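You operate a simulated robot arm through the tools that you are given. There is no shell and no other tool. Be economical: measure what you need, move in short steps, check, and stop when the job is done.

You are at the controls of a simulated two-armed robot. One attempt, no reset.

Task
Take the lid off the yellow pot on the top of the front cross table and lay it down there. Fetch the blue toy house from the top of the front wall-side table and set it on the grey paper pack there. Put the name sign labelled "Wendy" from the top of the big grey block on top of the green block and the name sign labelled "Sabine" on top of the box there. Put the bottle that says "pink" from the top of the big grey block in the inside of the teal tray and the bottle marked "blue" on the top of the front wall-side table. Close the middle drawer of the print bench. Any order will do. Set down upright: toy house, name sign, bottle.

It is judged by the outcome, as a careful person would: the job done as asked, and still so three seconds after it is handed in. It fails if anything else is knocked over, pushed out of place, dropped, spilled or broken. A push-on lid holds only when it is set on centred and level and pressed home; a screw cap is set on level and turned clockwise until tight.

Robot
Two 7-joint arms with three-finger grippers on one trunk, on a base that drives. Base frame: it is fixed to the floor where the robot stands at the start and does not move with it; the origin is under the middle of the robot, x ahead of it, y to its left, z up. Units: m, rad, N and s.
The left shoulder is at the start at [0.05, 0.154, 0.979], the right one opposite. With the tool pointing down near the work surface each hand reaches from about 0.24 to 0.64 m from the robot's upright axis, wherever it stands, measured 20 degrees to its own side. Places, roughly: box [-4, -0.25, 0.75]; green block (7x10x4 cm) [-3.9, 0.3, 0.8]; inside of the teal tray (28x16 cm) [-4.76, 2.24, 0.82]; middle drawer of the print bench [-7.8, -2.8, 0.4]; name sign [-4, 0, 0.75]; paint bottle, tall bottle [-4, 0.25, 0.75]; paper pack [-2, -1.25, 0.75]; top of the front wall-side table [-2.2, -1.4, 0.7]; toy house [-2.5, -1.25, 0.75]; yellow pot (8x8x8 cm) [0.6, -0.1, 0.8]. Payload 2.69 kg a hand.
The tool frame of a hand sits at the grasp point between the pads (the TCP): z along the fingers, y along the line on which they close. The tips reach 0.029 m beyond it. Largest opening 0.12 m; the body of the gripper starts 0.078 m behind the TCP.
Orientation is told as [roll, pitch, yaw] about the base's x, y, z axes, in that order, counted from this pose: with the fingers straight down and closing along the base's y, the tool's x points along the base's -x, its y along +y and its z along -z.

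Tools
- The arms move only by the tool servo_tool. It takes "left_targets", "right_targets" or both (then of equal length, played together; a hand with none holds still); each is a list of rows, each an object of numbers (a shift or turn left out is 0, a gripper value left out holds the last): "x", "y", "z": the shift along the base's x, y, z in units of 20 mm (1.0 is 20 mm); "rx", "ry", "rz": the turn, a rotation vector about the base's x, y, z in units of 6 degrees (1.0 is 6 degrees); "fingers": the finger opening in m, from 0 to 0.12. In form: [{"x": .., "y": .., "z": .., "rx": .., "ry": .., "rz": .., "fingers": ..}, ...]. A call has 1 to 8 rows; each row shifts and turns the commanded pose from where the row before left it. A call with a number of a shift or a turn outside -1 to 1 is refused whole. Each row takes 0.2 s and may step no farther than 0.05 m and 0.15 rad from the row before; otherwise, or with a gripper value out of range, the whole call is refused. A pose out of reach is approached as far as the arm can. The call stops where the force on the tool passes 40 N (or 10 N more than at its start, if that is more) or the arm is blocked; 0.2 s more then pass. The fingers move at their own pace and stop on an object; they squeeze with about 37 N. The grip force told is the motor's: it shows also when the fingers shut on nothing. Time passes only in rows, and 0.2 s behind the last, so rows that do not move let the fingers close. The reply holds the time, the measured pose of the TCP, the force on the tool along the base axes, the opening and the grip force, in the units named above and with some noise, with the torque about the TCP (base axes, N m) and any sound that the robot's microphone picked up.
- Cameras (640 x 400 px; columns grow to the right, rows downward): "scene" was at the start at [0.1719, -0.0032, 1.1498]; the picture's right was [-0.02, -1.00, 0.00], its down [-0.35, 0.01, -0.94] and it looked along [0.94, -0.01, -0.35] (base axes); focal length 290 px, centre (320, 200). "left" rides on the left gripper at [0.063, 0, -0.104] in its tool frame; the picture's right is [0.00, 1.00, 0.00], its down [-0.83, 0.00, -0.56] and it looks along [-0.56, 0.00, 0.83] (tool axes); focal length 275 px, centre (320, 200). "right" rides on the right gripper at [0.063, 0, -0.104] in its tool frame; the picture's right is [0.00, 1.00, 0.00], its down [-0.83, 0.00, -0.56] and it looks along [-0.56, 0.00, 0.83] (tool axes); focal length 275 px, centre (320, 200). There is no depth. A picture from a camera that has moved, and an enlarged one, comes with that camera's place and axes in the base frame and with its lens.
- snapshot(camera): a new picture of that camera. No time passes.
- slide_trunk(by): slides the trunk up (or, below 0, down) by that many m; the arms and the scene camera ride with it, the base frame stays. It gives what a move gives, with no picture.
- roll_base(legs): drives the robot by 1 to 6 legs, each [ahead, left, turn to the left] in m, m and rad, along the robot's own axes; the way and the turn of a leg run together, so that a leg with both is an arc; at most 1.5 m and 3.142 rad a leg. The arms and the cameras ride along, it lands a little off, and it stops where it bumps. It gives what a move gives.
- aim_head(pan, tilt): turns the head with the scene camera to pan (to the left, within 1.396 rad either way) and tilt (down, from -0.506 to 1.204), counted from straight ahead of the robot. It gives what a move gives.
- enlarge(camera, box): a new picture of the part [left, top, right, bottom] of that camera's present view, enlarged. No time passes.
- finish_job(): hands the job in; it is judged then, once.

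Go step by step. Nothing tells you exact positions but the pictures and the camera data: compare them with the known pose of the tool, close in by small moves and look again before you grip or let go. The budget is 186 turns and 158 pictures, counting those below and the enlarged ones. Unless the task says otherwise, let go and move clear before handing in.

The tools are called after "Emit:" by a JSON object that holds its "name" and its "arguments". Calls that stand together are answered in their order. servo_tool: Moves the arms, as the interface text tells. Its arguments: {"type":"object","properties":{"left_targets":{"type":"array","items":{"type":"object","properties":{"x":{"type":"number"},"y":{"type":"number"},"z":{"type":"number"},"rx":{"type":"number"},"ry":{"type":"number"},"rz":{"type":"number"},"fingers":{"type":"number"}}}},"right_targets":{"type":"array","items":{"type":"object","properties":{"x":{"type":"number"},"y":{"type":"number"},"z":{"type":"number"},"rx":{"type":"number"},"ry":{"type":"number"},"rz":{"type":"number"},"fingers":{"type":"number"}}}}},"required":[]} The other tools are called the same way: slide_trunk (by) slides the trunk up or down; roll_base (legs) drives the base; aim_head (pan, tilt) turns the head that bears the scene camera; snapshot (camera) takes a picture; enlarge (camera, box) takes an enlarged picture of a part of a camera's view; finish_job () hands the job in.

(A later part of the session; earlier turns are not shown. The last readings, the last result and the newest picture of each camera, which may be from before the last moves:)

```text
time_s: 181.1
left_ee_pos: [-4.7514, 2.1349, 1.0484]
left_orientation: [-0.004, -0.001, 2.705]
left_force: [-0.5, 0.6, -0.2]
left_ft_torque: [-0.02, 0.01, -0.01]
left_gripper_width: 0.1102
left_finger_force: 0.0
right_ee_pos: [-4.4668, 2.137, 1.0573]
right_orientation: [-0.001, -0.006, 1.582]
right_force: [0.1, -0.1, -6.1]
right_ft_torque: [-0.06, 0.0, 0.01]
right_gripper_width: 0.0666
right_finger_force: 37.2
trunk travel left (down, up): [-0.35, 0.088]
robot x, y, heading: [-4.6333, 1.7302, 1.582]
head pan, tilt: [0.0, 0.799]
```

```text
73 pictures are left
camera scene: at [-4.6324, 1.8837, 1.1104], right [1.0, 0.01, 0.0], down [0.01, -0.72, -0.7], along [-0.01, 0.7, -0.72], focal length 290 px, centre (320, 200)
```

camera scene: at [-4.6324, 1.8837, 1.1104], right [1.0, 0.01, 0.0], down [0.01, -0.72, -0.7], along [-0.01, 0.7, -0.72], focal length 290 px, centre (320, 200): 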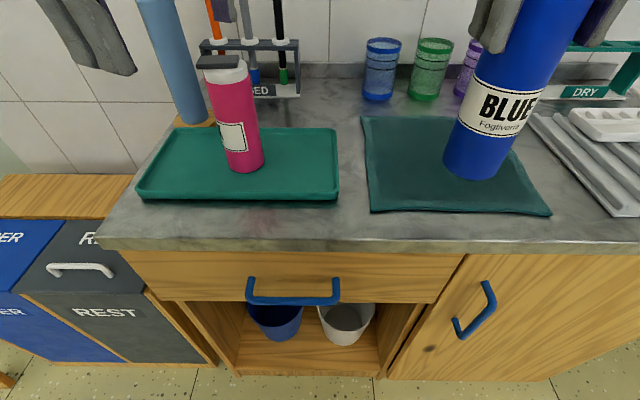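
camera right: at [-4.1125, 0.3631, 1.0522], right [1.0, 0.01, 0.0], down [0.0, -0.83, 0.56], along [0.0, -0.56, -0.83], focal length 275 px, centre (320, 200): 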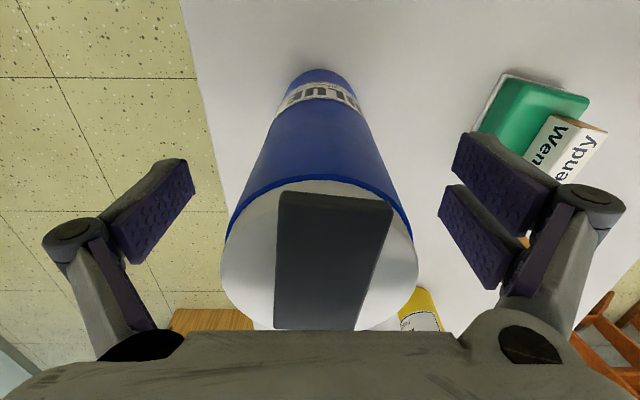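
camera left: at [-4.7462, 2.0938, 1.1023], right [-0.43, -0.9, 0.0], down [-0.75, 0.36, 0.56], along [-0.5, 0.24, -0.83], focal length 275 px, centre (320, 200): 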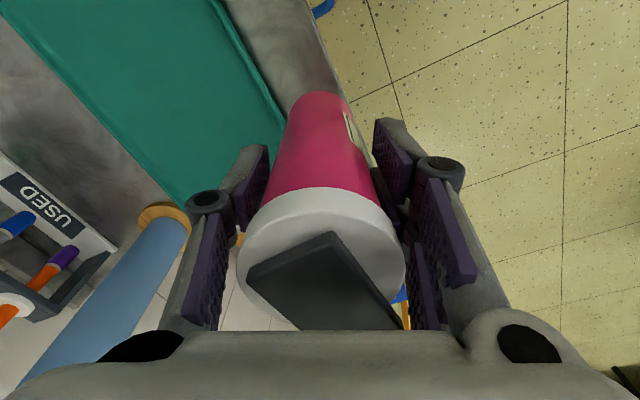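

Pink stands in the teal tray. Next I bring blue to the wall-side table: straighten the left hand, back off, turn round and travel along clear floor.

Emit:
{"name": "servo_tool", "arguments": {"left_targets": [{"rz": -1, "y": -0.5}, {"rz": -1, "y": -0.5}, {"rz": -1, "y": -0.5}, {"rz": -1, "y": -0.5}, {"rz": -1}, {"rz": -1}, {"rz": -1}, {"rz": -1}]}}

Emit:
{"name": "servo_tool", "arguments": {"left_targets": [{"rz": -1}, {"rz": -1}, {"rz": -0.7}]}}

Emit:
{"name": "roll_base", "arguments": {"legs": [[-0.5, 0, 0], [0, 0, 3.14], [0.25, 0, 0]]}}

Emit:
{"name": "aim_head", "arguments": {"pan": 0.9, "tilt": 0.4}}

Emit:
{"name": "snapshot", "arguments": {"camera": "scene"}}

```text
time_s: 182.8
left_ee_pos: [-4.749, 2.0957, 1.048]
left_orientation: [0.0, 0.0, 1.864]
left_force: [-0.7, -0.3, 0.1]
left_ft_torque: [0.0, -0.02, 0.01]
left_gripper_width: 0.1099
left_finger_force: 0.0
right_ee_pos: [-4.4653, 2.1378, 1.0569]
right_orientation: [0.0, -0.006, 1.581]
right_force: [0.0, -1.0, -5.8]
right_ft_torque: [-0.06, 0.01, -0.01]
right_gripper_width: 0.067
right_finger_force: 36.9
trunk travel left (down, up): [-0.35, 0.088]
robot x, y, heading: [-4.632, 1.7256, 1.586]
head pan, tilt: [0.0, 0.799]
```

```text
time_s: 183.7
left_ee_pos: [-4.7491, 2.0971, 1.0471]
left_orientation: [-0.001, -0.002, 1.581]
left_force: [0.6, 0.2, 0.1]
left_ft_torque: [0.01, 0.01, -0.01]
left_gripper_width: 0.1102
left_finger_force: 0.1
right_ee_pos: [-4.4673, 2.1382, 1.0581]
right_orientation: [0.001, -0.006, 1.58]
right_force: [0.0, 0.4, -6.4]
right_ft_torque: [-0.08, -0.01, -0.01]
right_gripper_width: 0.0664
right_finger_force: 37.0
trunk travel left (down, up): [-0.35, 0.088]
robot x, y, heading: [-4.6358, 1.7262, 1.585]
head pan, tilt: [0.0, 0.799]
```

```text
time_s: 195.4
left_ee_pos: [-4.5164, 0.5993, 1.048]
left_orientation: [0.0, 0.001, -1.572]
left_force: [0.2, 0.4, -0.6]
left_ft_torque: [-0.03, 0.0, -0.03]
left_gripper_width: 0.1103
left_finger_force: 0.0
right_ee_pos: [-4.7987, 0.5617, 1.0567]
right_orientation: [0.0, -0.007, -1.575]
right_force: [0.8, -1.5, -6.3]
right_ft_torque: [0.07, -0.02, 0.0]
right_gripper_width: 0.0665
right_finger_force: 37.1
trunk travel left (down, up): [-0.35, 0.088]
robot x, y, heading: [-4.6252, 0.9697, -1.57]
head pan, tilt: [0.0, 0.799]
```

```text
time_s: 196.6
left_ee_pos: [-4.5157, 0.6004, 1.0459]
left_orientation: [0.0, -0.002, -1.573]
left_force: [-0.6, -0.3, -0.7]
left_ft_torque: [0.01, 0.01, -0.01]
left_gripper_width: 0.1101
left_finger_force: 0.1
right_ee_pos: [-4.799, 0.563, 1.0576]
right_orientation: [-0.002, -0.006, -1.578]
right_force: [0.4, -0.3, -5.4]
right_ft_torque: [0.07, 0.01, 0.0]
right_gripper_width: 0.0664
right_finger_force: 37.6
trunk travel left (down, up): [-0.35, 0.088]
robot x, y, heading: [-4.6301, 0.9674, -1.577]
head pan, tilt: [0.901, 0.4]
```

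```text
72 pictures are left
camera scene: at [-4.5532, 0.8336, 1.1455], right [-0.62, -0.78, 0.0], down [-0.3, 0.24, -0.92], along [0.72, -0.57, -0.39], focal length 290 px, centre (320, 200)
```

scene: 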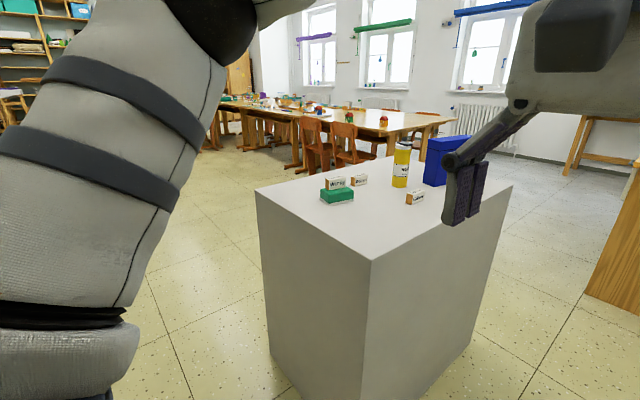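

The way along +x is clear. Rolling on to the wall-side table.

Emit:
{"name": "roll_base", "arguments": {"legs": [[0, 1.5, 0], [0, 0.98, 0], [1.2, 0, 0]]}}

Emit:
{"name": "aim_head", "arguments": {"pan": 0, "tilt": 0.65}}

Emit:
{"name": "snapshot", "arguments": {"camera": "scene"}}

```text
time_s: 221.2
left_ee_pos: [-2.083, -0.6256, 1.0479]
left_orientation: [-0.001, -0.002, -1.608]
left_force: [0.0, -0.3, -1.1]
left_ft_torque: [0.01, -0.01, 0.01]
left_gripper_width: 0.1102
left_finger_force: 0.0
right_ee_pos: [-2.3663, -0.6546, 1.0575]
right_orientation: [0.0, -0.006, -1.609]
right_force: [0.2, -0.2, -6.3]
right_ft_torque: [0.11, 0.01, -0.01]
right_gripper_width: 0.0664
right_finger_force: 37.4
trunk travel left (down, up): [-0.35, 0.088]
robot x, y, heading: [-2.182, -0.2495, -1.607]
head pan, tilt: [0.901, 0.4]
```

```text
time_s: 222.4
left_ee_pos: [-2.083, -0.625, 1.048]
left_orientation: [-0.002, -0.002, -1.606]
left_force: [0.2, -0.7, 0.0]
left_ft_torque: [0.04, 0.0, -0.04]
left_gripper_width: 0.1102
left_finger_force: 0.0
right_ee_pos: [-2.3668, -0.6534, 1.0572]
right_orientation: [-0.001, -0.006, -1.609]
right_force: [-0.3, 0.2, -4.8]
right_ft_torque: [0.08, 0.02, 0.02]
right_gripper_width: 0.0664
right_finger_force: 37.1
trunk travel left (down, up): [-0.35, 0.088]
robot x, y, heading: [-2.18, -0.2502, -1.608]
head pan, tilt: [0.0, 0.649]
```

```text
71 pictures are left
camera scene: at [-2.1855, -0.4167, 1.123], right [-1.0, 0.04, 0.0], down [0.02, 0.6, -0.8], along [-0.03, -0.8, -0.6], focal length 290 px, centre (320, 200)
```

scene: 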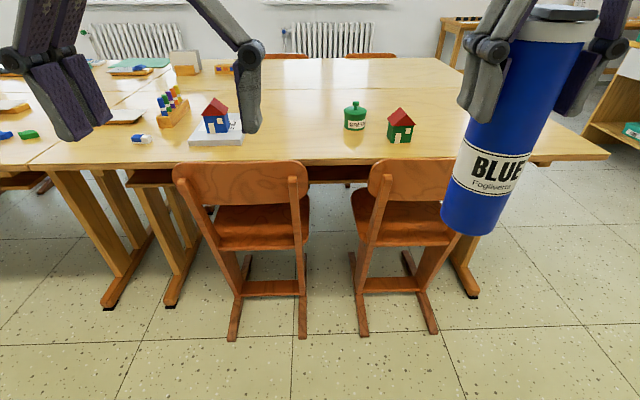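

I'll set blue down where the house stood, near [-2.13, -1.2]. Rolling in.

Emit:
{"name": "roll_base", "arguments": {"legs": [[0, 0.21, 0.037], [0.45, 0, 0]]}}

Emit:
{"name": "snapshot", "arguments": {"camera": "scene"}}

Emit:
{"name": "snapshot", "arguments": {"camera": "right"}}

```text
time_s: 226.9
left_ee_pos: [-1.8668, -1.0644, 1.0479]
left_orientation: [0.001, -0.002, -1.579]
left_force: [0.3, -0.7, 0.4]
left_ft_torque: [0.03, 0.04, -0.02]
left_gripper_width: 0.1103
left_finger_force: 0.1
right_ee_pos: [-2.1502, -1.1001, 1.0573]
right_orientation: [-0.002, -0.004, -1.578]
right_force: [0.5, -0.6, -5.2]
right_ft_torque: [0.1, 0.03, 0.0]
right_gripper_width: 0.0664
right_finger_force: 37.1
trunk travel left (down, up): [-0.35, 0.088]
robot x, y, heading: [-1.9775, -0.6951, -1.582]
head pan, tilt: [0.0, 0.649]
```

```text
70 pictures are left
camera scene: at [-1.9752, -0.8596, 1.1229], right [-1.0, 0.01, 0.0], down [0.01, 0.61, -0.8], along [-0.01, -0.8, -0.61], focal length 290 px, centre (320, 200)
```

scene: 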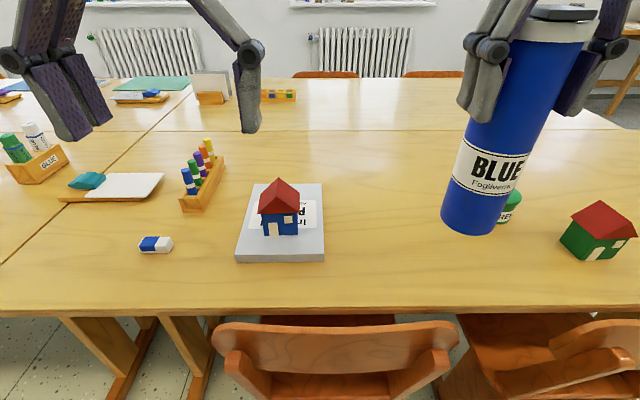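

```text
69 pictures are left
camera right: at [-2.1498, -1.0375, 1.1617], right [1.0, -0.01, 0.0], down [0.0, -0.83, 0.56], along [0.0, -0.56, -0.83], focal length 275 px, centre (320, 200)
```

right: 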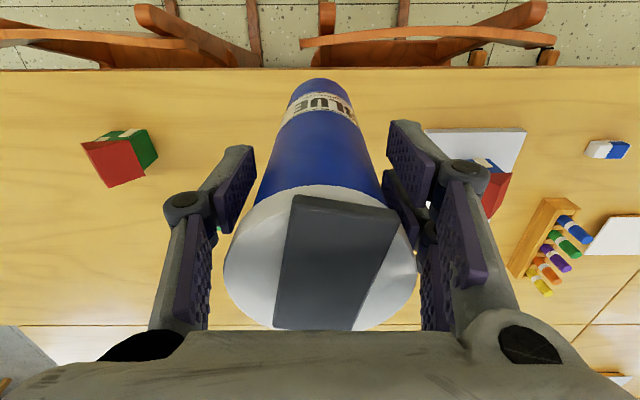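

Moving blue over the spot and lowering most of the way.

Emit:
{"name": "servo_tool", "arguments": {"right_targets": [{"x": 0.25, "y": -0.9, "z": -0.5}, {"x": 0.25, "y": -0.9, "z": -0.7}, {"x": 0.25, "y": -0.9, "z": -0.9}, {"x": 0.25, "y": -0.9, "z": -0.9}, {"y": -0.9, "z": -0.9}, {"z": -0.9}, {"z": -0.9}, {"z": -0.7}]}}

Emit:
{"name": "snapshot", "arguments": {"camera": "scene"}}

```text
time_s: 228.7
left_ee_pos: [-1.8667, -1.0651, 1.0468]
left_orientation: [0.0, -0.001, -1.579]
left_force: [-0.2, -0.3, 0.2]
left_ft_torque: [0.03, 0.0, 0.04]
left_gripper_width: 0.1099
left_finger_force: 0.0
right_ee_pos: [-2.1299, -1.1903, 0.9301]
right_orientation: [-0.003, -0.006, -1.579]
right_force: [-0.2, 0.4, -6.8]
right_ft_torque: [0.12, 0.03, -0.02]
right_gripper_width: 0.0663
right_finger_force: 37.4
trunk travel left (down, up): [-0.35, 0.088]
robot x, y, heading: [-1.978, -0.6954, -1.58]
head pan, tilt: [0.0, 0.649]
```

```text
68 pictures are left
camera scene: at [-1.9753, -0.8593, 1.123], right [-1.0, 0.01, 0.0], down [0.01, 0.6, -0.8], along [-0.01, -0.8, -0.6], focal length 290 px, centre (320, 200)
```

scene: 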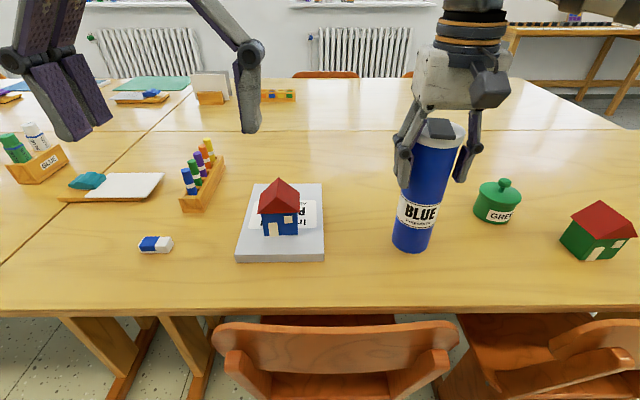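

Clear of the neighbours. Lowering in small steps to contact.

Emit:
{"name": "servo_tool", "arguments": {"right_targets": [{"z": -0.4}, {"z": -0.3}, {"z": -0.2}, {"z": -0.2}, {"z": -0.15}, {"z": -0.15}]}}

```text
time_s: 230.1
left_ee_pos: [-1.8676, -1.0644, 1.048]
left_orientation: [0.0, -0.002, -1.58]
left_force: [0.4, 0.1, 0.1]
left_ft_torque: [-0.04, 0.0, 0.0]
left_gripper_width: 0.1101
left_finger_force: 0.0
right_ee_pos: [-2.1307, -1.1902, 0.9013]
right_orientation: [-0.002, -0.006, -1.581]
right_force: [-0.9, 0.0, -6.5]
right_ft_torque: [0.09, 0.02, 0.0]
right_gripper_width: 0.0662
right_finger_force: 36.9
trunk travel left (down, up): [-0.35, 0.088]
robot x, y, heading: [-1.9743, -0.6958, -1.579]
head pan, tilt: [0.0, 0.649]
```

Emit:
{"name": "servo_tool", "arguments": {"right_targets": [{"z": -0.15}, {"z": -0.15}, {"z": -0.15}, {"z": -0.15}, {"z": -0.15}]}}

Emit:
{"name": "enlarge", "arguments": {"camera": "scene", "box": [360, 90, 540, 270]}}

```text
time_s: 231.3
left_ee_pos: [-1.8666, -1.0634, 1.0497]
left_orientation: [0.0, -0.003, -1.579]
left_force: [-0.4, -0.2, 0.2]
left_ft_torque: [-0.01, 0.01, -0.01]
left_gripper_width: 0.1099
left_finger_force: 0.1
right_ee_pos: [-2.1302, -1.1882, 0.8887]
right_orientation: [-0.002, -0.008, -1.584]
right_force: [-6.9, -1.7, 33.5]
right_ft_torque: [-0.31, 0.29, -0.08]
right_gripper_width: 0.0668
right_finger_force: 36.7
trunk travel left (down, up): [-0.35, 0.088]
robot x, y, heading: [-1.9775, -0.6926, -1.583]
head pan, tilt: [0.0, 0.649]
```

```text
2.22 times, centred on (450, 180) of scene
camera zoom: at [-1.9753, -0.857, 1.1234], right [-1.0, 0.01, 0.0], down [0.01, 0.6, -0.8], along [-0.01, -0.8, -0.6], focal length 645 px, centre (31, 244)
```

zoom: 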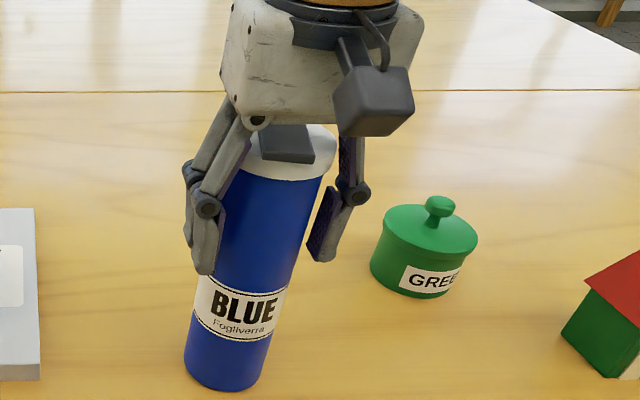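

Blue rests on the table. Easing up, opening and rising straight up.

Emit:
{"name": "servo_tool", "arguments": {"right_targets": [{"z": 0.15}, {"fingers": 0.08}, {"fingers": 0.11}, {}, {"z": 0.5}, {"z": 1}, {"z": 1}, {"z": 1}]}}

Emit:
{"name": "servo_tool", "arguments": {"right_targets": [{"z": 1}, {"z": 1}, {"z": 1}, {"z": 1}, {"y": 1}, {"y": 1}, {"y": 1}, {"y": 1}]}}

Emit:
{"name": "snapshot", "arguments": {"camera": "scene"}}

```text
time_s: 233.1
left_ee_pos: [-1.8663, -1.065, 1.0482]
left_orientation: [0.0, -0.002, -1.58]
left_force: [-0.3, 1.5, -0.1]
left_ft_torque: [-0.01, -0.02, 0.04]
left_gripper_width: 0.11
left_finger_force: 0.0
right_ee_pos: [-2.1304, -1.1892, 0.9583]
right_orientation: [-0.001, -0.005, -1.579]
right_force: [0.5, 0.5, 1.0]
right_ft_torque: [-0.04, 0.02, 0.01]
right_gripper_width: 0.1101
right_finger_force: 0.1
trunk travel left (down, up): [-0.35, 0.088]
robot x, y, heading: [-1.9784, -0.6949, -1.58]
head pan, tilt: [0.0, 0.649]
```

```text
time_s: 234.9
left_ee_pos: [-1.8656, -1.0632, 1.0485]
left_orientation: [0.0, -0.002, -1.58]
left_force: [0.4, 0.0, -0.4]
left_ft_torque: [0.0, -0.02, 0.01]
left_gripper_width: 0.1098
left_finger_force: 0.1
right_ee_pos: [-2.1285, -1.1104, 1.039]
right_orientation: [-0.002, -0.009, -1.582]
right_force: [0.1, -0.1, 0.5]
right_ft_torque: [-0.02, -0.03, 0.02]
right_gripper_width: 0.11
right_finger_force: 0.0
trunk travel left (down, up): [-0.35, 0.088]
robot x, y, heading: [-1.9745, -0.6914, -1.58]
head pan, tilt: [0.0, 0.649]
```

```text
66 pictures are left
camera scene: at [-1.9752, -0.8586, 1.1231], right [-1.0, 0.01, 0.0], down [0.01, 0.6, -0.8], along [-0.01, -0.8, -0.6], focal length 290 px, centre (320, 200)
```

scene: 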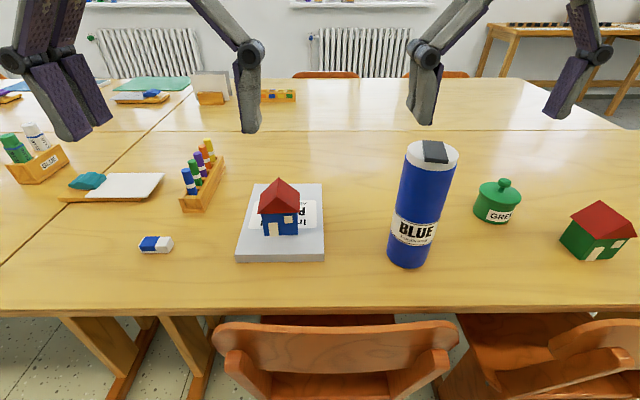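

Blue stands upright with label facing out. Now to Sabine: I go round behind the block, where both Sabine and the box are near.

Emit:
{"name": "roll_base", "arguments": {"legs": [[-1.4, 0, 0], [-0.25, 0, 0], [0, -1.5, 0], [0, -1.25, 0], [0, 0, 1.58], [0, -0.9, 0]]}}

Emit:
{"name": "aim_head", "arguments": {"pan": 0, "tilt": 0.7}}

Emit:
{"name": "snapshot", "arguments": {"camera": "scene"}}

```text
time_s: 275.0
left_ee_pos: [-4.3435, 0.222, 1.0479]
left_orientation: [0.0, -0.002, 0.004]
left_force: [-0.3, 0.7, 0.4]
left_ft_torque: [0.0, -0.02, 0.01]
left_gripper_width: 0.1099
left_finger_force: 0.1
right_ee_pos: [-4.2929, -0.0409, 1.0387]
right_orientation: [-0.001, -0.004, 0.001]
right_force: [-0.3, 0.1, 0.0]
right_ft_torque: [0.01, 0.0, 0.01]
right_gripper_width: 0.1101
right_finger_force: 0.1
trunk travel left (down, up): [-0.35, 0.088]
robot x, y, heading: [-4.7125, 0.1064, 0.0]
head pan, tilt: [0.0, 0.649]
```

```text
time_s: 275.6
left_ee_pos: [-4.3436, 0.2208, 1.0482]
left_orientation: [0.0, -0.002, 0.003]
left_force: [0.3, 0.0, 0.2]
left_ft_torque: [-0.02, -0.01, 0.01]
left_gripper_width: 0.11
left_finger_force: 0.0
right_ee_pos: [-4.2931, -0.0398, 1.0404]
right_orientation: [-0.002, -0.006, 0.003]
right_force: [-0.5, -0.2, -0.6]
right_ft_torque: [0.0, -0.01, -0.02]
right_gripper_width: 0.1101
right_finger_force: 0.0
trunk travel left (down, up): [-0.35, 0.088]
robot x, y, heading: [-4.713, 0.1103, 0.004]
head pan, tilt: [0.0, 0.7]
```

```text
65 pictures are left
camera scene: at [-4.5488, 0.1072, 1.1187], right [0.0, -1.0, 0.0], down [-0.64, 0.0, -0.77], along [0.77, 0.0, -0.64], focal length 290 px, centre (320, 200)
```

scene: 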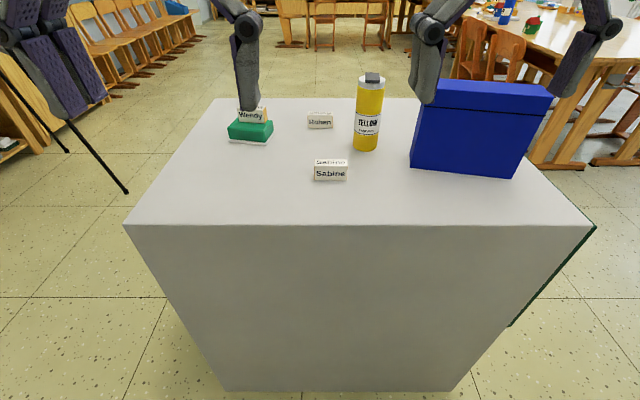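

Sabine is at about [-4.099, 0.086]. Moving in so Sabine and the box are both in the right hand's range.

Emit:
{"name": "roll_base", "arguments": {"legs": [[0, -0.12, 0], [0.18, 0, 0]]}}

Emit:
{"name": "servo_tool", "arguments": {"right_targets": [{"y": 1, "fingers": 0.09}, {"y": 1}, {"y": 1}, {"y": 1}, {"y": 1}, {"y": 1}, {"y": 1}, {"y": 1}]}}

Emit:
{"name": "snapshot", "arguments": {"camera": "scene"}}

Emit:
{"name": "snapshot", "arguments": {"camera": "right"}}

```text
time_s: 278.4
left_ee_pos: [-4.1643, 0.0997, 1.0478]
left_orientation: [0.0, -0.002, 0.008]
left_force: [-0.4, -0.6, -0.6]
left_ft_torque: [-0.01, 0.03, -0.01]
left_gripper_width: 0.1103
left_finger_force: 0.0
right_ee_pos: [-4.1128, -0.1635, 1.0392]
right_orientation: [0.001, -0.005, 0.006]
right_force: [-0.1, -0.3, 0.4]
right_ft_torque: [0.01, 0.04, 0.0]
right_gripper_width: 0.1099
right_finger_force: 0.0
trunk travel left (down, up): [-0.35, 0.088]
robot x, y, heading: [-4.5347, -0.0142, 0.008]
head pan, tilt: [0.0, 0.7]
```

```text
time_s: 280.2
left_ee_pos: [-4.1657, 0.0991, 1.048]
left_orientation: [0.0, -0.003, 0.007]
left_force: [0.3, -0.9, 0.5]
left_ft_torque: [-0.01, 0.0, -0.01]
left_gripper_width: 0.1101
left_finger_force: 0.1
right_ee_pos: [-4.1138, -0.0037, 1.0411]
right_orientation: [-0.001, -0.008, 0.005]
right_force: [0.1, 0.1, -0.5]
right_ft_torque: [-0.03, -0.01, -0.04]
right_gripper_width: 0.09
right_finger_force: 0.0
trunk travel left (down, up): [-0.35, 0.088]
robot x, y, heading: [-4.5379, -0.0137, 0.007]
head pan, tilt: [0.0, 0.7]
```

```text
64 pictures are left
camera scene: at [-4.3712, -0.0161, 1.1187], right [0.01, -1.0, 0.0], down [-0.64, -0.01, -0.76], along [0.76, 0.01, -0.64], focal length 290 px, centre (320, 200)
```

scene: 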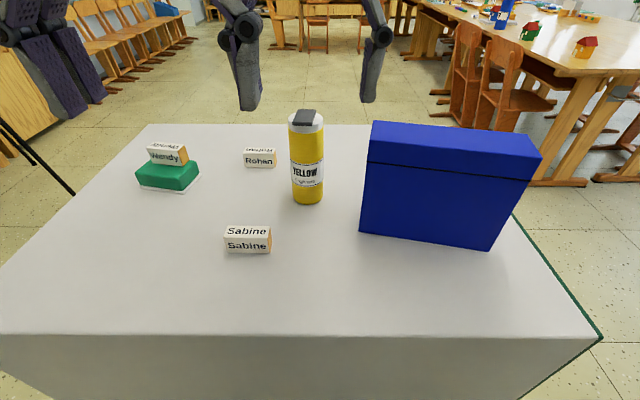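

```text
63 pictures are left
camera right: at [-4.1788, -0.004, 1.1453], right [-0.01, 1.0, 0.0], down [0.83, 0.01, 0.56], along [0.56, 0.0, -0.83], focal length 275 px, centre (320, 200)
```

right: 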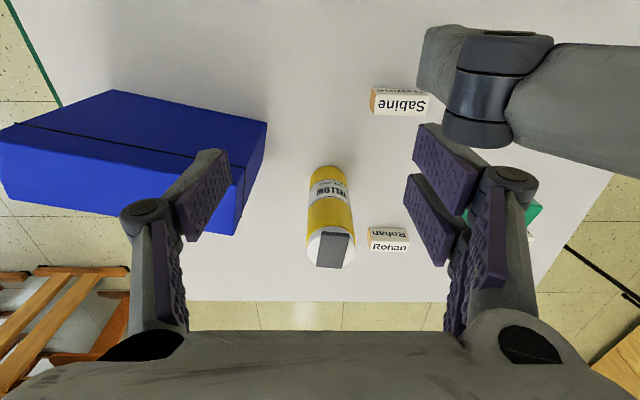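

The left hand is already nearly over Sabine, so I use it: right hand retracts, left centres over [-4.089, 0.093] and goes partway down.

Emit:
{"name": "servo_tool", "arguments": {"right_targets": [{"x": -1, "y": -0.5}, {"x": -1, "y": -0.5}, {"x": -1, "y": -0.5}, {"x": -1, "y": -0.5}, {"x": -1, "y": -0.5}, {"x": -1, "y": -0.5}, {"x": -1, "y": -0.5}, {"y": -0.5}], "left_targets": [{"fingers": 0.09}, {}, {}, {}, {"x": 1}, {"x": 1, "rz": -0.5}, {"x": 1, "y": -0.3}, {"x": 0.85}]}}

Emit:
{"name": "servo_tool", "arguments": {"left_targets": [{"z": -1}, {"z": -1}, {"z": -1}, {"z": -1}, {"z": -1}, {"z": -1}, {"z": -1}, {"z": -1}]}}

Emit:
{"name": "snapshot", "arguments": {"camera": "left"}}

Emit:
{"name": "enlarge", "arguments": {"camera": "scene", "box": [170, 150, 330, 270]}}

```text
time_s: 280.7
left_ee_pos: [-4.1707, 0.0957, 1.0472]
left_orientation: [-0.001, 0.013, -0.013]
left_force: [-4.0, -2.6, -0.3]
left_ft_torque: [0.04, -0.08, -0.25]
left_gripper_width: 0.0915
left_finger_force: 0.7
right_ee_pos: [-4.143, -0.0209, 1.0397]
right_orientation: [0.006, -0.018, -0.018]
right_force: [3.1, 2.3, 0.5]
right_ft_torque: [-0.05, 0.13, -0.26]
right_gripper_width: 0.0915
right_finger_force: 0.9
trunk travel left (down, up): [-0.35, 0.088]
robot x, y, heading: [-4.5338, -0.0183, 0.009]
head pan, tilt: [0.0, 0.7]
stopped in row 2 (left hand): the force on the tool passed its limit at 54 N (the readings are from after the stop); the commanded pose is now the measured one
```

```text
time_s: 282.5
left_ee_pos: [-4.1712, 0.0974, 0.8863]
left_orientation: [0.001, 0.011, -0.01]
left_force: [-0.4, 0.2, 0.7]
left_ft_torque: [-0.01, -0.01, 0.0]
left_gripper_width: 0.0898
left_finger_force: 0.0
right_ee_pos: [-4.143, -0.02, 1.0408]
right_orientation: [0.003, -0.018, -0.015]
right_force: [0.6, -0.4, 0.2]
right_ft_torque: [-0.03, -0.01, 0.01]
right_gripper_width: 0.09
right_finger_force: 0.1
trunk travel left (down, up): [-0.35, 0.088]
robot x, y, heading: [-4.5369, -0.0144, -0.0]
head pan, tilt: [0.0, 0.7]
```

```text
62 pictures are left
camera left: at [-4.2336, 0.0988, 0.9911], right [0.02, 1.0, 0.0], down [0.84, -0.01, 0.55], along [0.55, -0.01, -0.84], focal length 275 px, centre (320, 200)
```

left: 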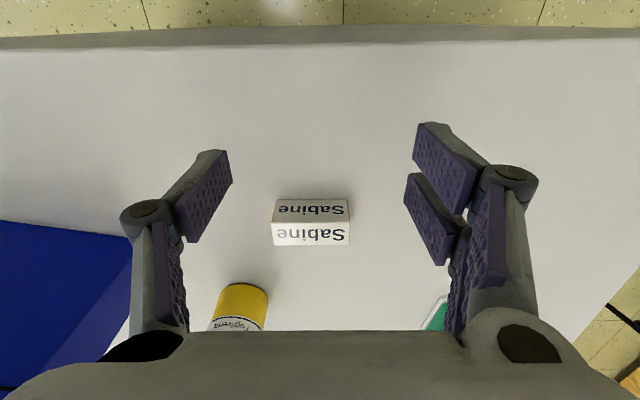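

```text
3.33 times, centred on (250, 210) of scene
camera zoom: at [-4.3711, -0.0164, 1.1187], right [0.01, -1.0, 0.0], down [-0.64, 0.0, -0.76], along [0.76, 0.01, -0.64], focal length 967 px, centre (553, 167)
```

zoom: 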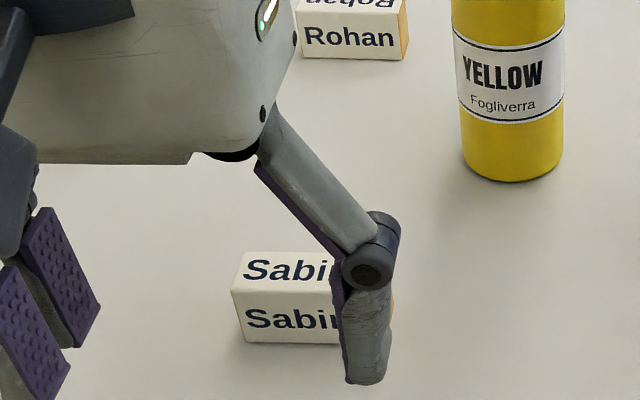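

The hands brushed each other and stopped safely; nothing was touched. Right hand now moves straight away sideways, then left advances over Sabine at [-4.088, 0.089].

Emit:
{"name": "servo_tool", "arguments": {"right_targets": [{"y": -1}, {"y": -1}, {"y": -1}, {"y": -1}, {"y": -1, "x": -1}, {"x": -1, "y": -0.5}, {"x": -1}, {"x": -1}]}}

Emit:
{"name": "servo_tool", "arguments": {"left_targets": [{"x": 1}, {"x": 1, "y": -0.2}, {"x": 1, "y": -0.2}, {"x": 1}, {"x": 0.15}]}}

Emit:
{"name": "snapshot", "arguments": {"camera": "left"}}

Emit:
{"name": "enlarge", "arguments": {"camera": "scene", "box": [170, 150, 330, 270]}}

```text
time_s: 284.3
left_ee_pos: [-4.1718, 0.0976, 0.8871]
left_orientation: [-0.001, 0.013, -0.01]
left_force: [0.5, 0.0, 0.0]
left_ft_torque: [0.01, -0.04, 0.0]
left_gripper_width: 0.0896
left_finger_force: 0.1
right_ee_pos: [-4.2254, -0.1316, 1.0403]
right_orientation: [0.005, -0.017, -0.018]
right_force: [-0.1, -0.3, -1.0]
right_ft_torque: [-0.02, -0.02, 0.03]
right_gripper_width: 0.09
right_finger_force: 0.1
trunk travel left (down, up): [-0.35, 0.088]
robot x, y, heading: [-4.5374, -0.0172, 0.009]
head pan, tilt: [0.0, 0.7]
```

```text
time_s: 285.5
left_ee_pos: [-4.0889, 0.09, 0.889]
left_orientation: [-0.001, 0.012, -0.013]
left_force: [0.0, 0.1, 0.0]
left_ft_torque: [0.02, -0.02, 0.01]
left_gripper_width: 0.0901
left_finger_force: 0.0
right_ee_pos: [-4.2254, -0.131, 1.0403]
right_orientation: [0.005, -0.018, -0.015]
right_force: [0.3, 0.5, 0.8]
right_ft_torque: [-0.02, 0.03, 0.0]
right_gripper_width: 0.0899
right_finger_force: 0.1
trunk travel left (down, up): [-0.35, 0.088]
robot x, y, heading: [-4.5297, -0.0155, 0.008]
head pan, tilt: [0.0, 0.7]
```

```text
60 pictures are left
camera left: at [-4.15, 0.0902, 0.9939], right [0.02, 1.0, 0.0], down [0.84, -0.01, 0.55], along [0.55, -0.01, -0.84], focal length 275 px, centre (320, 200)
```

left: 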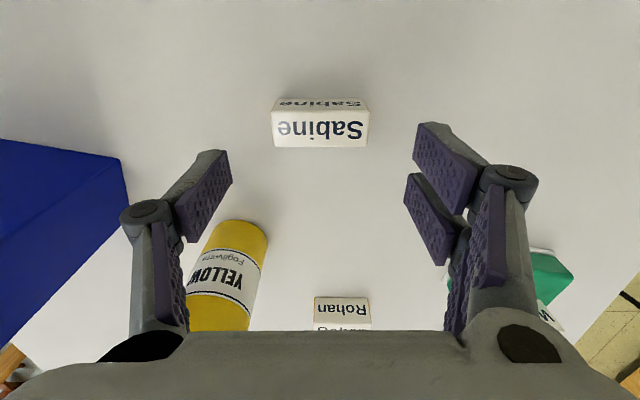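

```text
3.33 times, centred on (250, 210) of scene
camera zoom: at [-4.3713, -0.0164, 1.1187], right [0.01, -1.0, 0.0], down [-0.64, 0.0, -0.77], along [0.77, 0.01, -0.64], focal length 967 px, centre (553, 167)
```

zoom: 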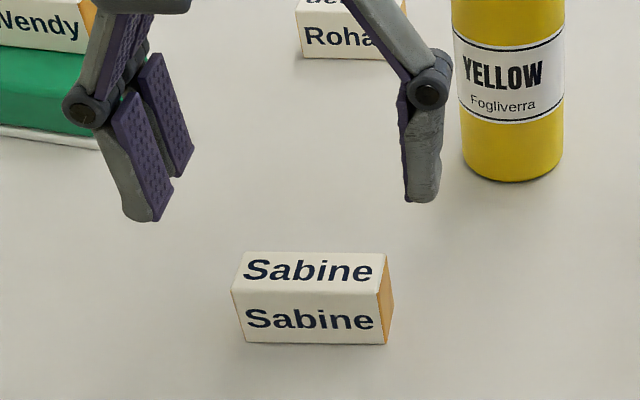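

Aligned on Sabine. Descending and gripping.

Emit:
{"name": "servo_tool", "arguments": {"left_targets": [{"z": -0.8}, {"z": -0.8}, {"z": -0.8}, {"z": -0.5}, {"fingers": 0.0}, {}, {}]}}

Emit:
{"name": "enlarge", "arguments": {"camera": "scene", "box": [170, 150, 330, 270]}}

```text
time_s: 287.1
left_ee_pos: [-4.0882, 0.0871, 0.8314]
left_orientation: [0.001, 0.011, -0.009]
left_force: [1.5, 0.8, 4.3]
left_ft_torque: [0.01, -0.12, -0.02]
left_gripper_width: 0.0609
left_finger_force: 36.8
right_ee_pos: [-4.2255, -0.1321, 1.0421]
right_orientation: [0.004, -0.017, -0.015]
right_force: [0.4, 0.5, -0.2]
right_ft_torque: [0.02, 0.02, -0.04]
right_gripper_width: 0.0899
right_finger_force: 0.1
trunk travel left (down, up): [-0.35, 0.088]
robot x, y, heading: [-4.534, -0.0144, 0.007]
head pan, tilt: [0.0, 0.7]
```

```text
3.33 times, centred on (250, 210) of scene
camera zoom: at [-4.3713, -0.0165, 1.1187], right [0.01, -1.0, 0.0], down [-0.64, 0.0, -0.77], along [0.76, 0.01, -0.64], focal length 967 px, centre (553, 167)
```

zoom: 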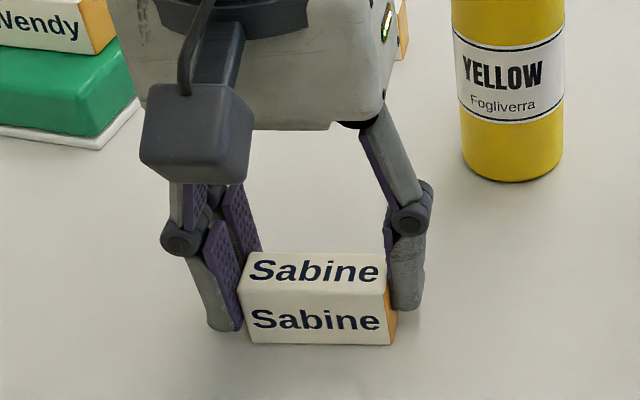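

Sabine gripped. Lifting above box height, then sliding the base right toward the box.

Emit:
{"name": "servo_tool", "arguments": {"left_targets": [{"z": 0.5}, {"z": 1}, {"z": 1}, {"z": 1}, {"z": 1}, {"z": 1}, {"z": 1}, {"z": 1}]}}

Emit:
{"name": "servo_tool", "arguments": {"left_targets": [{"z": 1}, {"z": 1}, {"z": 1}, {"z": 1}]}}

Emit:
{"name": "roll_base", "arguments": {"legs": [[0, -0.26, 0]]}}

Emit:
{"name": "snapshot", "arguments": {"camera": "scene"}}

Emit:
{"name": "snapshot", "arguments": {"camera": "left"}}

```text
time_s: 288.9
left_ee_pos: [-4.0904, 0.0879, 0.9804]
left_orientation: [0.001, 0.012, -0.01]
left_force: [-0.3, 0.4, 0.2]
left_ft_torque: [0.02, -0.01, -0.01]
left_gripper_width: 0.0607
left_finger_force: 37.1
right_ee_pos: [-4.2262, -0.1321, 1.0412]
right_orientation: [0.002, -0.018, -0.015]
right_force: [-0.3, 0.1, 0.0]
right_ft_torque: [0.0, -0.02, -0.02]
right_gripper_width: 0.0901
right_finger_force: 0.0
trunk travel left (down, up): [-0.35, 0.088]
robot x, y, heading: [-4.536, -0.0163, 0.009]
head pan, tilt: [0.0, 0.7]
```

```text
time_s: 289.9
left_ee_pos: [-4.0886, 0.0882, 1.0604]
left_orientation: [0.0, 0.011, -0.012]
left_force: [-0.3, -0.5, -0.8]
left_ft_torque: [0.05, 0.03, -0.02]
left_gripper_width: 0.0608
left_finger_force: 37.6
right_ee_pos: [-4.2248, -0.1327, 1.0404]
right_orientation: [0.003, -0.016, -0.015]
right_force: [0.9, 1.0, -0.8]
right_ft_torque: [-0.02, -0.04, 0.0]
right_gripper_width: 0.0898
right_finger_force: 0.0
trunk travel left (down, up): [-0.35, 0.088]
robot x, y, heading: [-4.5375, -0.0192, 0.008]
head pan, tilt: [0.0, 0.7]
```

```text
time_s: 292.5
left_ee_pos: [-4.0858, -0.1681, 1.0595]
left_orientation: [0.0, 0.012, -0.008]
left_force: [-0.2, 0.1, -1.5]
left_ft_torque: [-0.02, 0.01, -0.03]
left_gripper_width: 0.0609
left_finger_force: 36.6
right_ee_pos: [-4.2212, -0.3881, 1.0418]
right_orientation: [0.004, -0.018, -0.012]
right_force: [-0.7, 1.1, -0.7]
right_ft_torque: [0.01, -0.01, 0.01]
right_gripper_width: 0.0901
right_finger_force: 0.1
trunk travel left (down, up): [-0.35, 0.088]
robot x, y, heading: [-4.5284, -0.2748, 0.008]
head pan, tilt: [0.0, 0.7]
```

```text
57 pictures are left
camera scene: at [-4.3687, -0.2733, 1.1187], right [0.01, -1.0, 0.0], down [-0.64, -0.01, -0.76], along [0.76, 0.01, -0.64], focal length 290 px, centre (320, 200)
```

scene: 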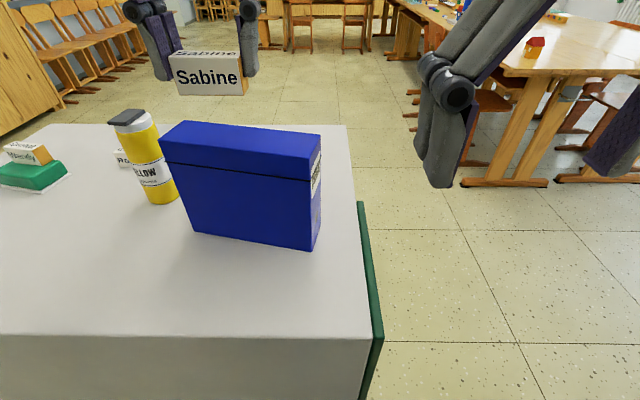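

```text
56 pictures are left
camera left: at [-4.1475, -0.1667, 1.1645], right [0.01, 1.0, 0.0], down [0.84, -0.01, 0.55], along [0.55, -0.01, -0.84], focal length 275 px, centre (320, 200)
```

left: 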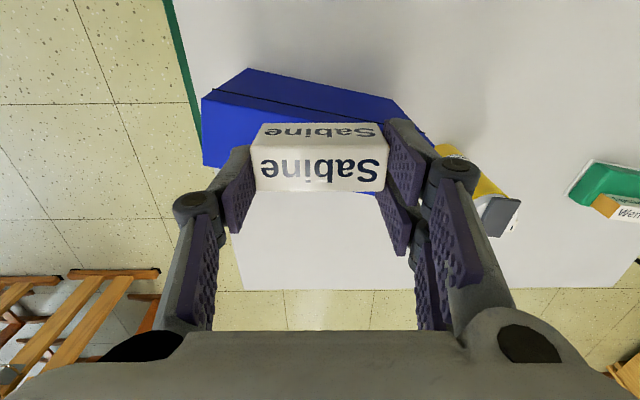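

Zooming on the box's top to get its exact place and height.

Emit:
{"name": "enlarge", "arguments": {"camera": "scene", "box": [140, 100, 340, 260]}}

```text
2.50 times, centred on (240, 180) of scene
camera zoom: at [-4.3687, -0.2733, 1.1187], right [0.01, -1.0, 0.0], down [-0.64, -0.01, -0.76], along [0.76, 0.01, -0.64], focal length 725 px, centre (520, 250)
```

zoom: 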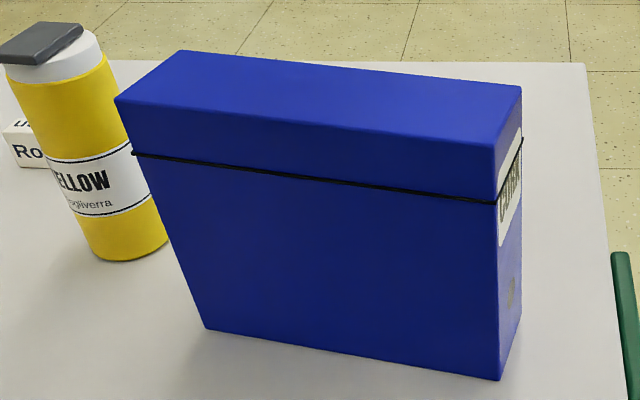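

Box top: z≈0.948, centre [-4.047, -0.171], turned about 0.2 rad clockwise. I turn the sign to match and lower it close.

Emit:
{"name": "servo_tool", "arguments": {"left_targets": [{"x": 0.6, "rz": -0.6}, {"x": 0.6, "rz": -0.6, "y": -0.1}, {"x": 0.6, "rz": -0.65}, {"x": 0.15, "z": -0.7}, {"z": -0.8}, {"z": -0.7}]}}

Emit:
{"name": "snapshot", "arguments": {"camera": "left"}}

Emit:
{"name": "enlarge", "arguments": {"camera": "scene", "box": [140, 60, 340, 220]}}

```text
time_s: 293.9
left_ee_pos: [-4.0461, -0.1699, 1.0164]
left_orientation: [-0.001, 0.012, -0.2]
left_force: [0.1, 0.9, -0.9]
left_ft_torque: [-0.03, -0.03, -0.02]
left_gripper_width: 0.0608
left_finger_force: 36.5
right_ee_pos: [-4.223, -0.3875, 1.041]
right_orientation: [0.004, -0.017, -0.013]
right_force: [1.3, 0.0, 0.3]
right_ft_torque: [-0.03, 0.02, -0.03]
right_gripper_width: 0.0899
right_finger_force: 0.1
trunk travel left (down, up): [-0.35, 0.088]
robot x, y, heading: [-4.5324, -0.272, 0.009]
head pan, tilt: [0.0, 0.7]
```

```text
54 pictures are left
camera left: at [-4.1071, -0.1574, 1.1209], right [0.2, 0.98, 0.0], down [0.82, -0.17, 0.55], along [0.53, -0.11, -0.84], focal length 275 px, centre (320, 200)
```

left: 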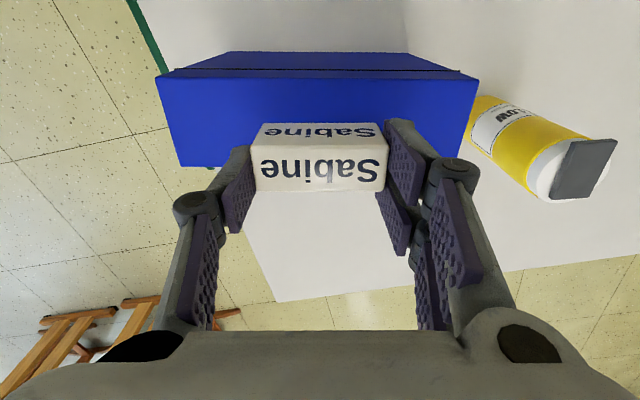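

```text
2.50 times, centred on (240, 140) of scene
camera zoom: at [-4.3687, -0.273, 1.1187], right [0.01, -1.0, 0.0], down [-0.64, -0.01, -0.76], along [0.76, 0.01, -0.64], focal length 725 px, centre (520, 350)
```

zoom: 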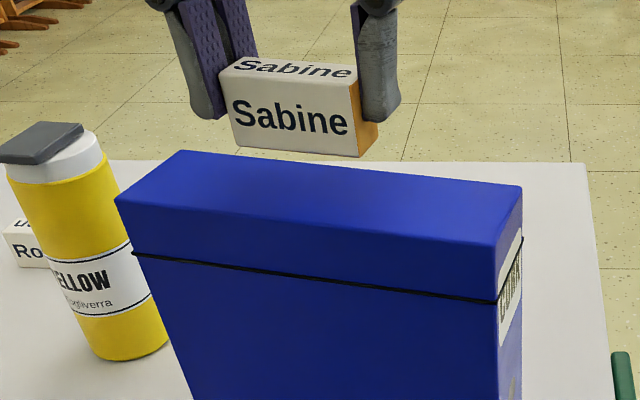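

The sign is well centred over the lid. Lowering to contact.

Emit:
{"name": "servo_tool", "arguments": {"left_targets": [{"x": -0.1, "z": -0.4}, {"z": -0.3}, {"z": -0.2}, {"z": -0.15}, {"z": -0.15}, {"z": -0.1}]}}

```text
time_s: 295.3
left_ee_pos: [-4.0487, -0.1692, 0.992]
left_orientation: [-0.001, 0.008, -0.201]
left_force: [1.1, -1.4, 6.9]
left_ft_torque: [-0.04, -0.04, 0.01]
left_gripper_width: 0.0609
left_finger_force: 36.8
right_ee_pos: [-4.2227, -0.3892, 1.0416]
right_orientation: [0.004, -0.02, -0.01]
right_force: [-0.5, -0.2, -0.3]
right_ft_torque: [0.03, 0.02, 0.0]
right_gripper_width: 0.0901
right_finger_force: 0.1
trunk travel left (down, up): [-0.35, 0.088]
robot x, y, heading: [-4.5316, -0.2752, 0.015]
head pan, tilt: [0.0, 0.7]
```

Emit:
{"name": "servo_tool", "arguments": {"left_targets": [{"z": -0.08}]}}

Emit:
{"name": "enlarge", "arguments": {"camera": "scene", "box": [140, 60, 340, 220]}}

```text
time_s: 295.7
left_ee_pos: [-4.0485, -0.1697, 0.9905]
left_orientation: [0.0, 0.009, -0.201]
left_force: [-0.4, -0.6, 15.4]
left_ft_torque: [-0.02, 0.04, -0.06]
left_gripper_width: 0.0607
left_finger_force: 36.9
right_ee_pos: [-4.2235, -0.3885, 1.0417]
right_orientation: [0.005, -0.021, -0.014]
right_force: [-0.1, 0.4, 0.5]
right_ft_torque: [0.0, 0.01, 0.03]
right_gripper_width: 0.0898
right_finger_force: 0.2
trunk travel left (down, up): [-0.35, 0.088]
robot x, y, heading: [-4.5338, -0.2709, 0.014]
head pan, tilt: [0.0, 0.7]
```

```text
2.50 times, centred on (240, 140) of scene
camera zoom: at [-4.3697, -0.2733, 1.119], right [0.01, -1.0, 0.0], down [-0.64, -0.01, -0.77], along [0.77, 0.01, -0.64], focal length 725 px, centre (520, 350)
```

zoom: 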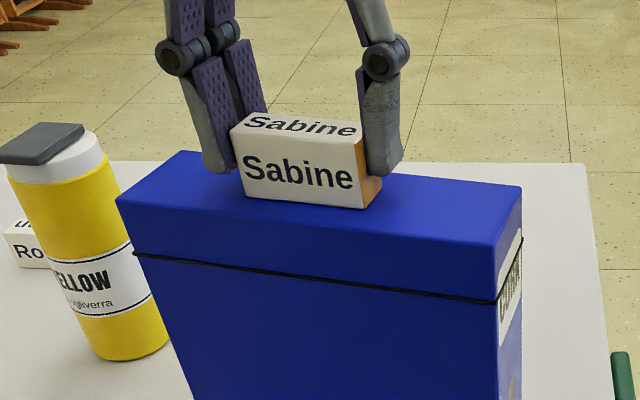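

Sabine rests centred on the box. Releasing and rising.

Emit:
{"name": "servo_tool", "arguments": {"left_targets": [{"fingers": 0.075}, {"fingers": 0.09}, {}, {"z": 0.5}, {"z": 1}, {"z": 1}, {"z": 1}]}}

Emit:
{"name": "enlarge", "arguments": {"camera": "scene", "box": [0, 60, 340, 260]}}

```text
time_s: 297.3
left_ee_pos: [-4.0493, -0.1668, 1.0593]
left_orientation: [0.0, 0.013, -0.201]
left_force: [-0.6, 0.1, 0.2]
left_ft_torque: [0.01, -0.02, 0.0]
left_gripper_width: 0.0899
left_finger_force: 0.0
right_ee_pos: [-4.2219, -0.3876, 1.0402]
right_orientation: [0.004, -0.016, -0.013]
right_force: [0.0, 0.5, 0.4]
right_ft_torque: [-0.01, -0.01, -0.01]
right_gripper_width: 0.0903
right_finger_force: 0.0
trunk travel left (down, up): [-0.35, 0.088]
robot x, y, heading: [-4.5328, -0.2708, 0.016]
head pan, tilt: [0.0, 0.7]
```

```text
1.88 times, centred on (170, 160) of scene
camera zoom: at [-4.3687, -0.2731, 1.1187], right [0.01, -1.0, 0.0], down [-0.64, -0.01, -0.76], along [0.76, 0.01, -0.64], focal length 546 px, centre (602, 275)
```

zoom: 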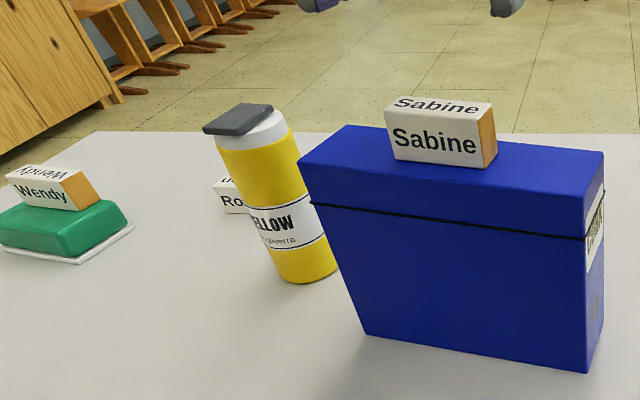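

Sabine stands on the box. Raising, backing off and turning to find the print bench at about [-7.8, -2.8].

Emit:
{"name": "servo_tool", "arguments": {"left_targets": [{"z": 1}, {"z": 1, "rz": 0.5}, {"x": -1, "rz": 0.5}, {"x": -1, "rz": 0.5}, {"x": -1, "rz": 0.5}, {"x": -1}, {"x": -1}]}}

Emit:
{"name": "roll_base", "arguments": {"legs": [[-0.35, 0, 0], [0, 0, -2.4]]}}

Emit:
{"name": "aim_head", "arguments": {"pan": 0, "tilt": 0.25}}

Emit:
{"name": "snapshot", "arguments": {"camera": "scene"}}

```text
time_s: 298.9
left_ee_pos: [-4.1484, -0.1659, 1.0885]
left_orientation: [-0.002, 0.009, 0.009]
left_force: [0.0, 0.4, 0.5]
left_ft_torque: [0.02, 0.0, -0.02]
left_gripper_width: 0.0899
left_finger_force: 0.1
left hand out of reach, approached as far as the arm can: row 2, 3
right_ee_pos: [-4.2223, -0.3885, 1.0409]
right_orientation: [0.002, -0.016, -0.011]
right_force: [0.3, -0.3, -0.2]
right_ft_torque: [-0.02, -0.02, -0.03]
right_gripper_width: 0.0899
right_finger_force: 0.1
trunk travel left (down, up): [-0.35, 0.088]
robot x, y, heading: [-4.5312, -0.2739, 0.016]
head pan, tilt: [0.0, 0.7]
```

```text
time_s: 307.1
left_ee_pos: [-5.1173, -0.5963, 1.0873]
left_orientation: [-0.001, 0.013, -2.476]
left_force: [-0.8, 0.0, 0.6]
left_ft_torque: [-0.01, 0.01, -0.02]
left_gripper_width: 0.0899
left_finger_force: 0.1
right_ee_pos: [-5.1957, -0.375, 1.042]
right_orientation: [0.003, -0.018, -2.498]
right_force: [1.2, 0.7, -0.6]
right_ft_torque: [0.02, 0.01, -0.03]
right_gripper_width: 0.0899
right_finger_force: 0.2
trunk travel left (down, up): [-0.35, 0.088]
robot x, y, heading: [-4.8782, -0.2789, -2.474]
head pan, tilt: [0.0, 0.7]
```

```text
time_s: 307.9
left_ee_pos: [-5.1181, -0.5965, 1.0876]
left_orientation: [0.0, 0.012, -2.477]
left_force: [0.3, 0.2, 0.6]
left_ft_torque: [-0.03, -0.03, 0.02]
left_gripper_width: 0.09
left_finger_force: 0.0
right_ee_pos: [-5.1963, -0.3751, 1.0407]
right_orientation: [0.004, -0.018, -2.497]
right_force: [-0.2, -0.6, -0.1]
right_ft_torque: [0.01, -0.02, 0.04]
right_gripper_width: 0.09
right_finger_force: 0.0
trunk travel left (down, up): [-0.35, 0.088]
robot x, y, heading: [-4.876, -0.2781, -2.477]
head pan, tilt: [0.0, 0.25]
```

```text
50 pictures are left
camera scene: at [-5.0114, -0.3844, 1.1595], right [-0.62, 0.79, 0.0], down [0.19, 0.15, -0.97], along [-0.76, -0.6, -0.25], focal length 290 px, centre (320, 200)
```

scene: 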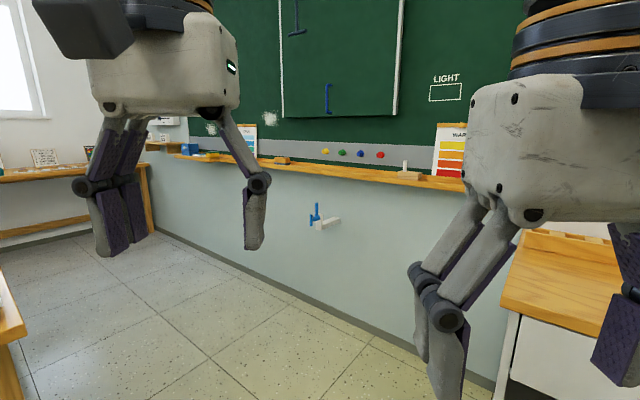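

The partition wall at x≈-6.25 hides the print bench; the opening is at y≈1–2. I'll go to the gap and look through.

Emit:
{"name": "roll_base", "arguments": {"legs": [[0, 0, -0.665], [0, -1.5, 0], [0.4, 0, 0]]}}

Emit:
{"name": "snapshot", "arguments": {"camera": "scene"}}

```text
time_s: 323.5
left_ee_pos: [-5.6816, 1.0756, 1.0879]
left_orientation: [0.001, 0.013, -3.083]
left_force: [-1.1, -0.3, 0.2]
left_ft_torque: [-0.03, -0.02, 0.0]
left_gripper_width: 0.0899
left_finger_force: 0.0
right_ee_pos: [-5.6191, 1.3001, 1.0403]
right_orientation: [0.003, -0.018, -3.105]
right_force: [0.5, 0.1, 0.0]
right_ft_torque: [0.01, 0.0, -0.02]
right_gripper_width: 0.0899
right_finger_force: 0.1
trunk travel left (down, up): [-0.35, 0.088]
robot x, y, heading: [-5.3009, 1.2023, -3.08]
head pan, tilt: [0.0, 0.25]
```

```text
49 pictures are left
camera scene: at [-5.4719, 1.1891, 1.1594], right [-0.06, 1.0, 0.0], down [0.25, 0.01, -0.97], along [-0.97, -0.06, -0.25], focal length 290 px, centre (320, 200)
```

scene: 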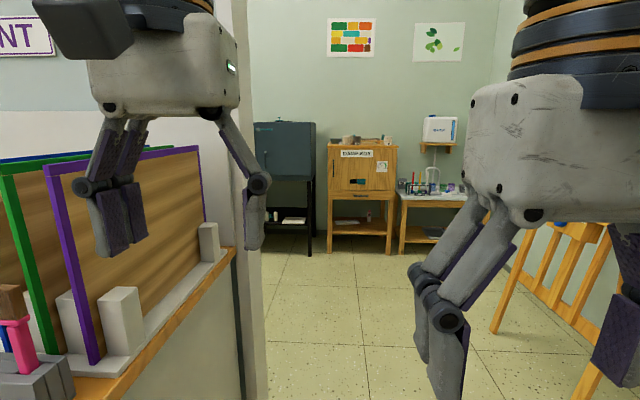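

The passage lies between the wall end (y≈0.87) and the easel (y≈2.05). I centre in it and go through.

Emit:
{"name": "roll_base", "arguments": {"legs": [[0, -0.25, -0.06], [1.4, 0, 0], [0.3, 0, 0]]}}

Emit:
{"name": "aim_head", "arguments": {"pan": 1.2, "tilt": 0.3}}

Emit:
{"name": "snapshot", "arguments": {"camera": "scene"}}

```text
time_s: 334.3
left_ee_pos: [-7.4159, 1.3763, 1.0883]
left_orientation: [-0.001, 0.011, 3.12]
left_force: [0.3, 0.2, -0.2]
left_ft_torque: [0.01, 0.0, -0.01]
left_gripper_width: 0.0901
left_finger_force: 0.1
right_ee_pos: [-7.3363, 1.5956, 1.0407]
right_orientation: [0.004, -0.018, 3.1]
right_force: [-1.0, 0.9, 0.4]
right_ft_torque: [0.02, 0.01, 0.01]
right_gripper_width: 0.0899
right_finger_force: 0.1
trunk travel left (down, up): [-0.35, 0.088]
robot x, y, heading: [-7.0259, 1.4745, 3.12]
head pan, tilt: [0.0, 0.25]
```

```text
time_s: 335.7
left_ee_pos: [-7.4153, 1.3752, 1.0873]
left_orientation: [-0.001, 0.012, 3.12]
left_force: [0.3, 0.1, 0.7]
left_ft_torque: [0.01, -0.01, -0.01]
left_gripper_width: 0.0901
left_finger_force: 0.1
right_ee_pos: [-7.3363, 1.5962, 1.0413]
right_orientation: [0.004, -0.018, 3.099]
right_force: [0.2, 0.6, 0.2]
right_ft_torque: [-0.03, -0.02, -0.01]
right_gripper_width: 0.0897
right_finger_force: 0.0
trunk travel left (down, up): [-0.35, 0.088]
robot x, y, heading: [-7.0324, 1.4728, 3.123]
head pan, tilt: [1.201, 0.3]
```

```text
48 pictures are left
camera scene: at [-7.1398, 1.3855, 1.1548], right [-0.93, 0.38, 0.0], down [0.11, 0.27, -0.96], along [-0.36, -0.88, -0.3], focal length 290 px, centre (320, 200)
```

scene: 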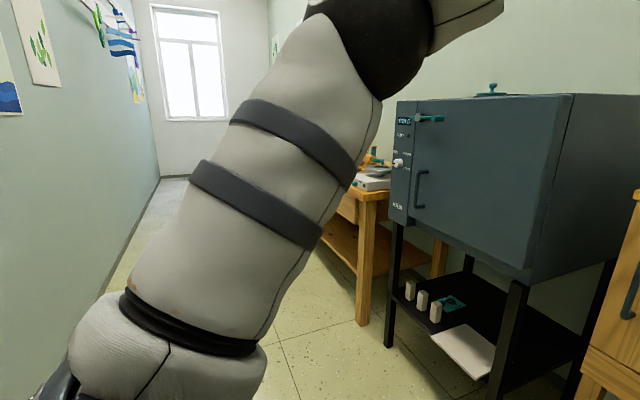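

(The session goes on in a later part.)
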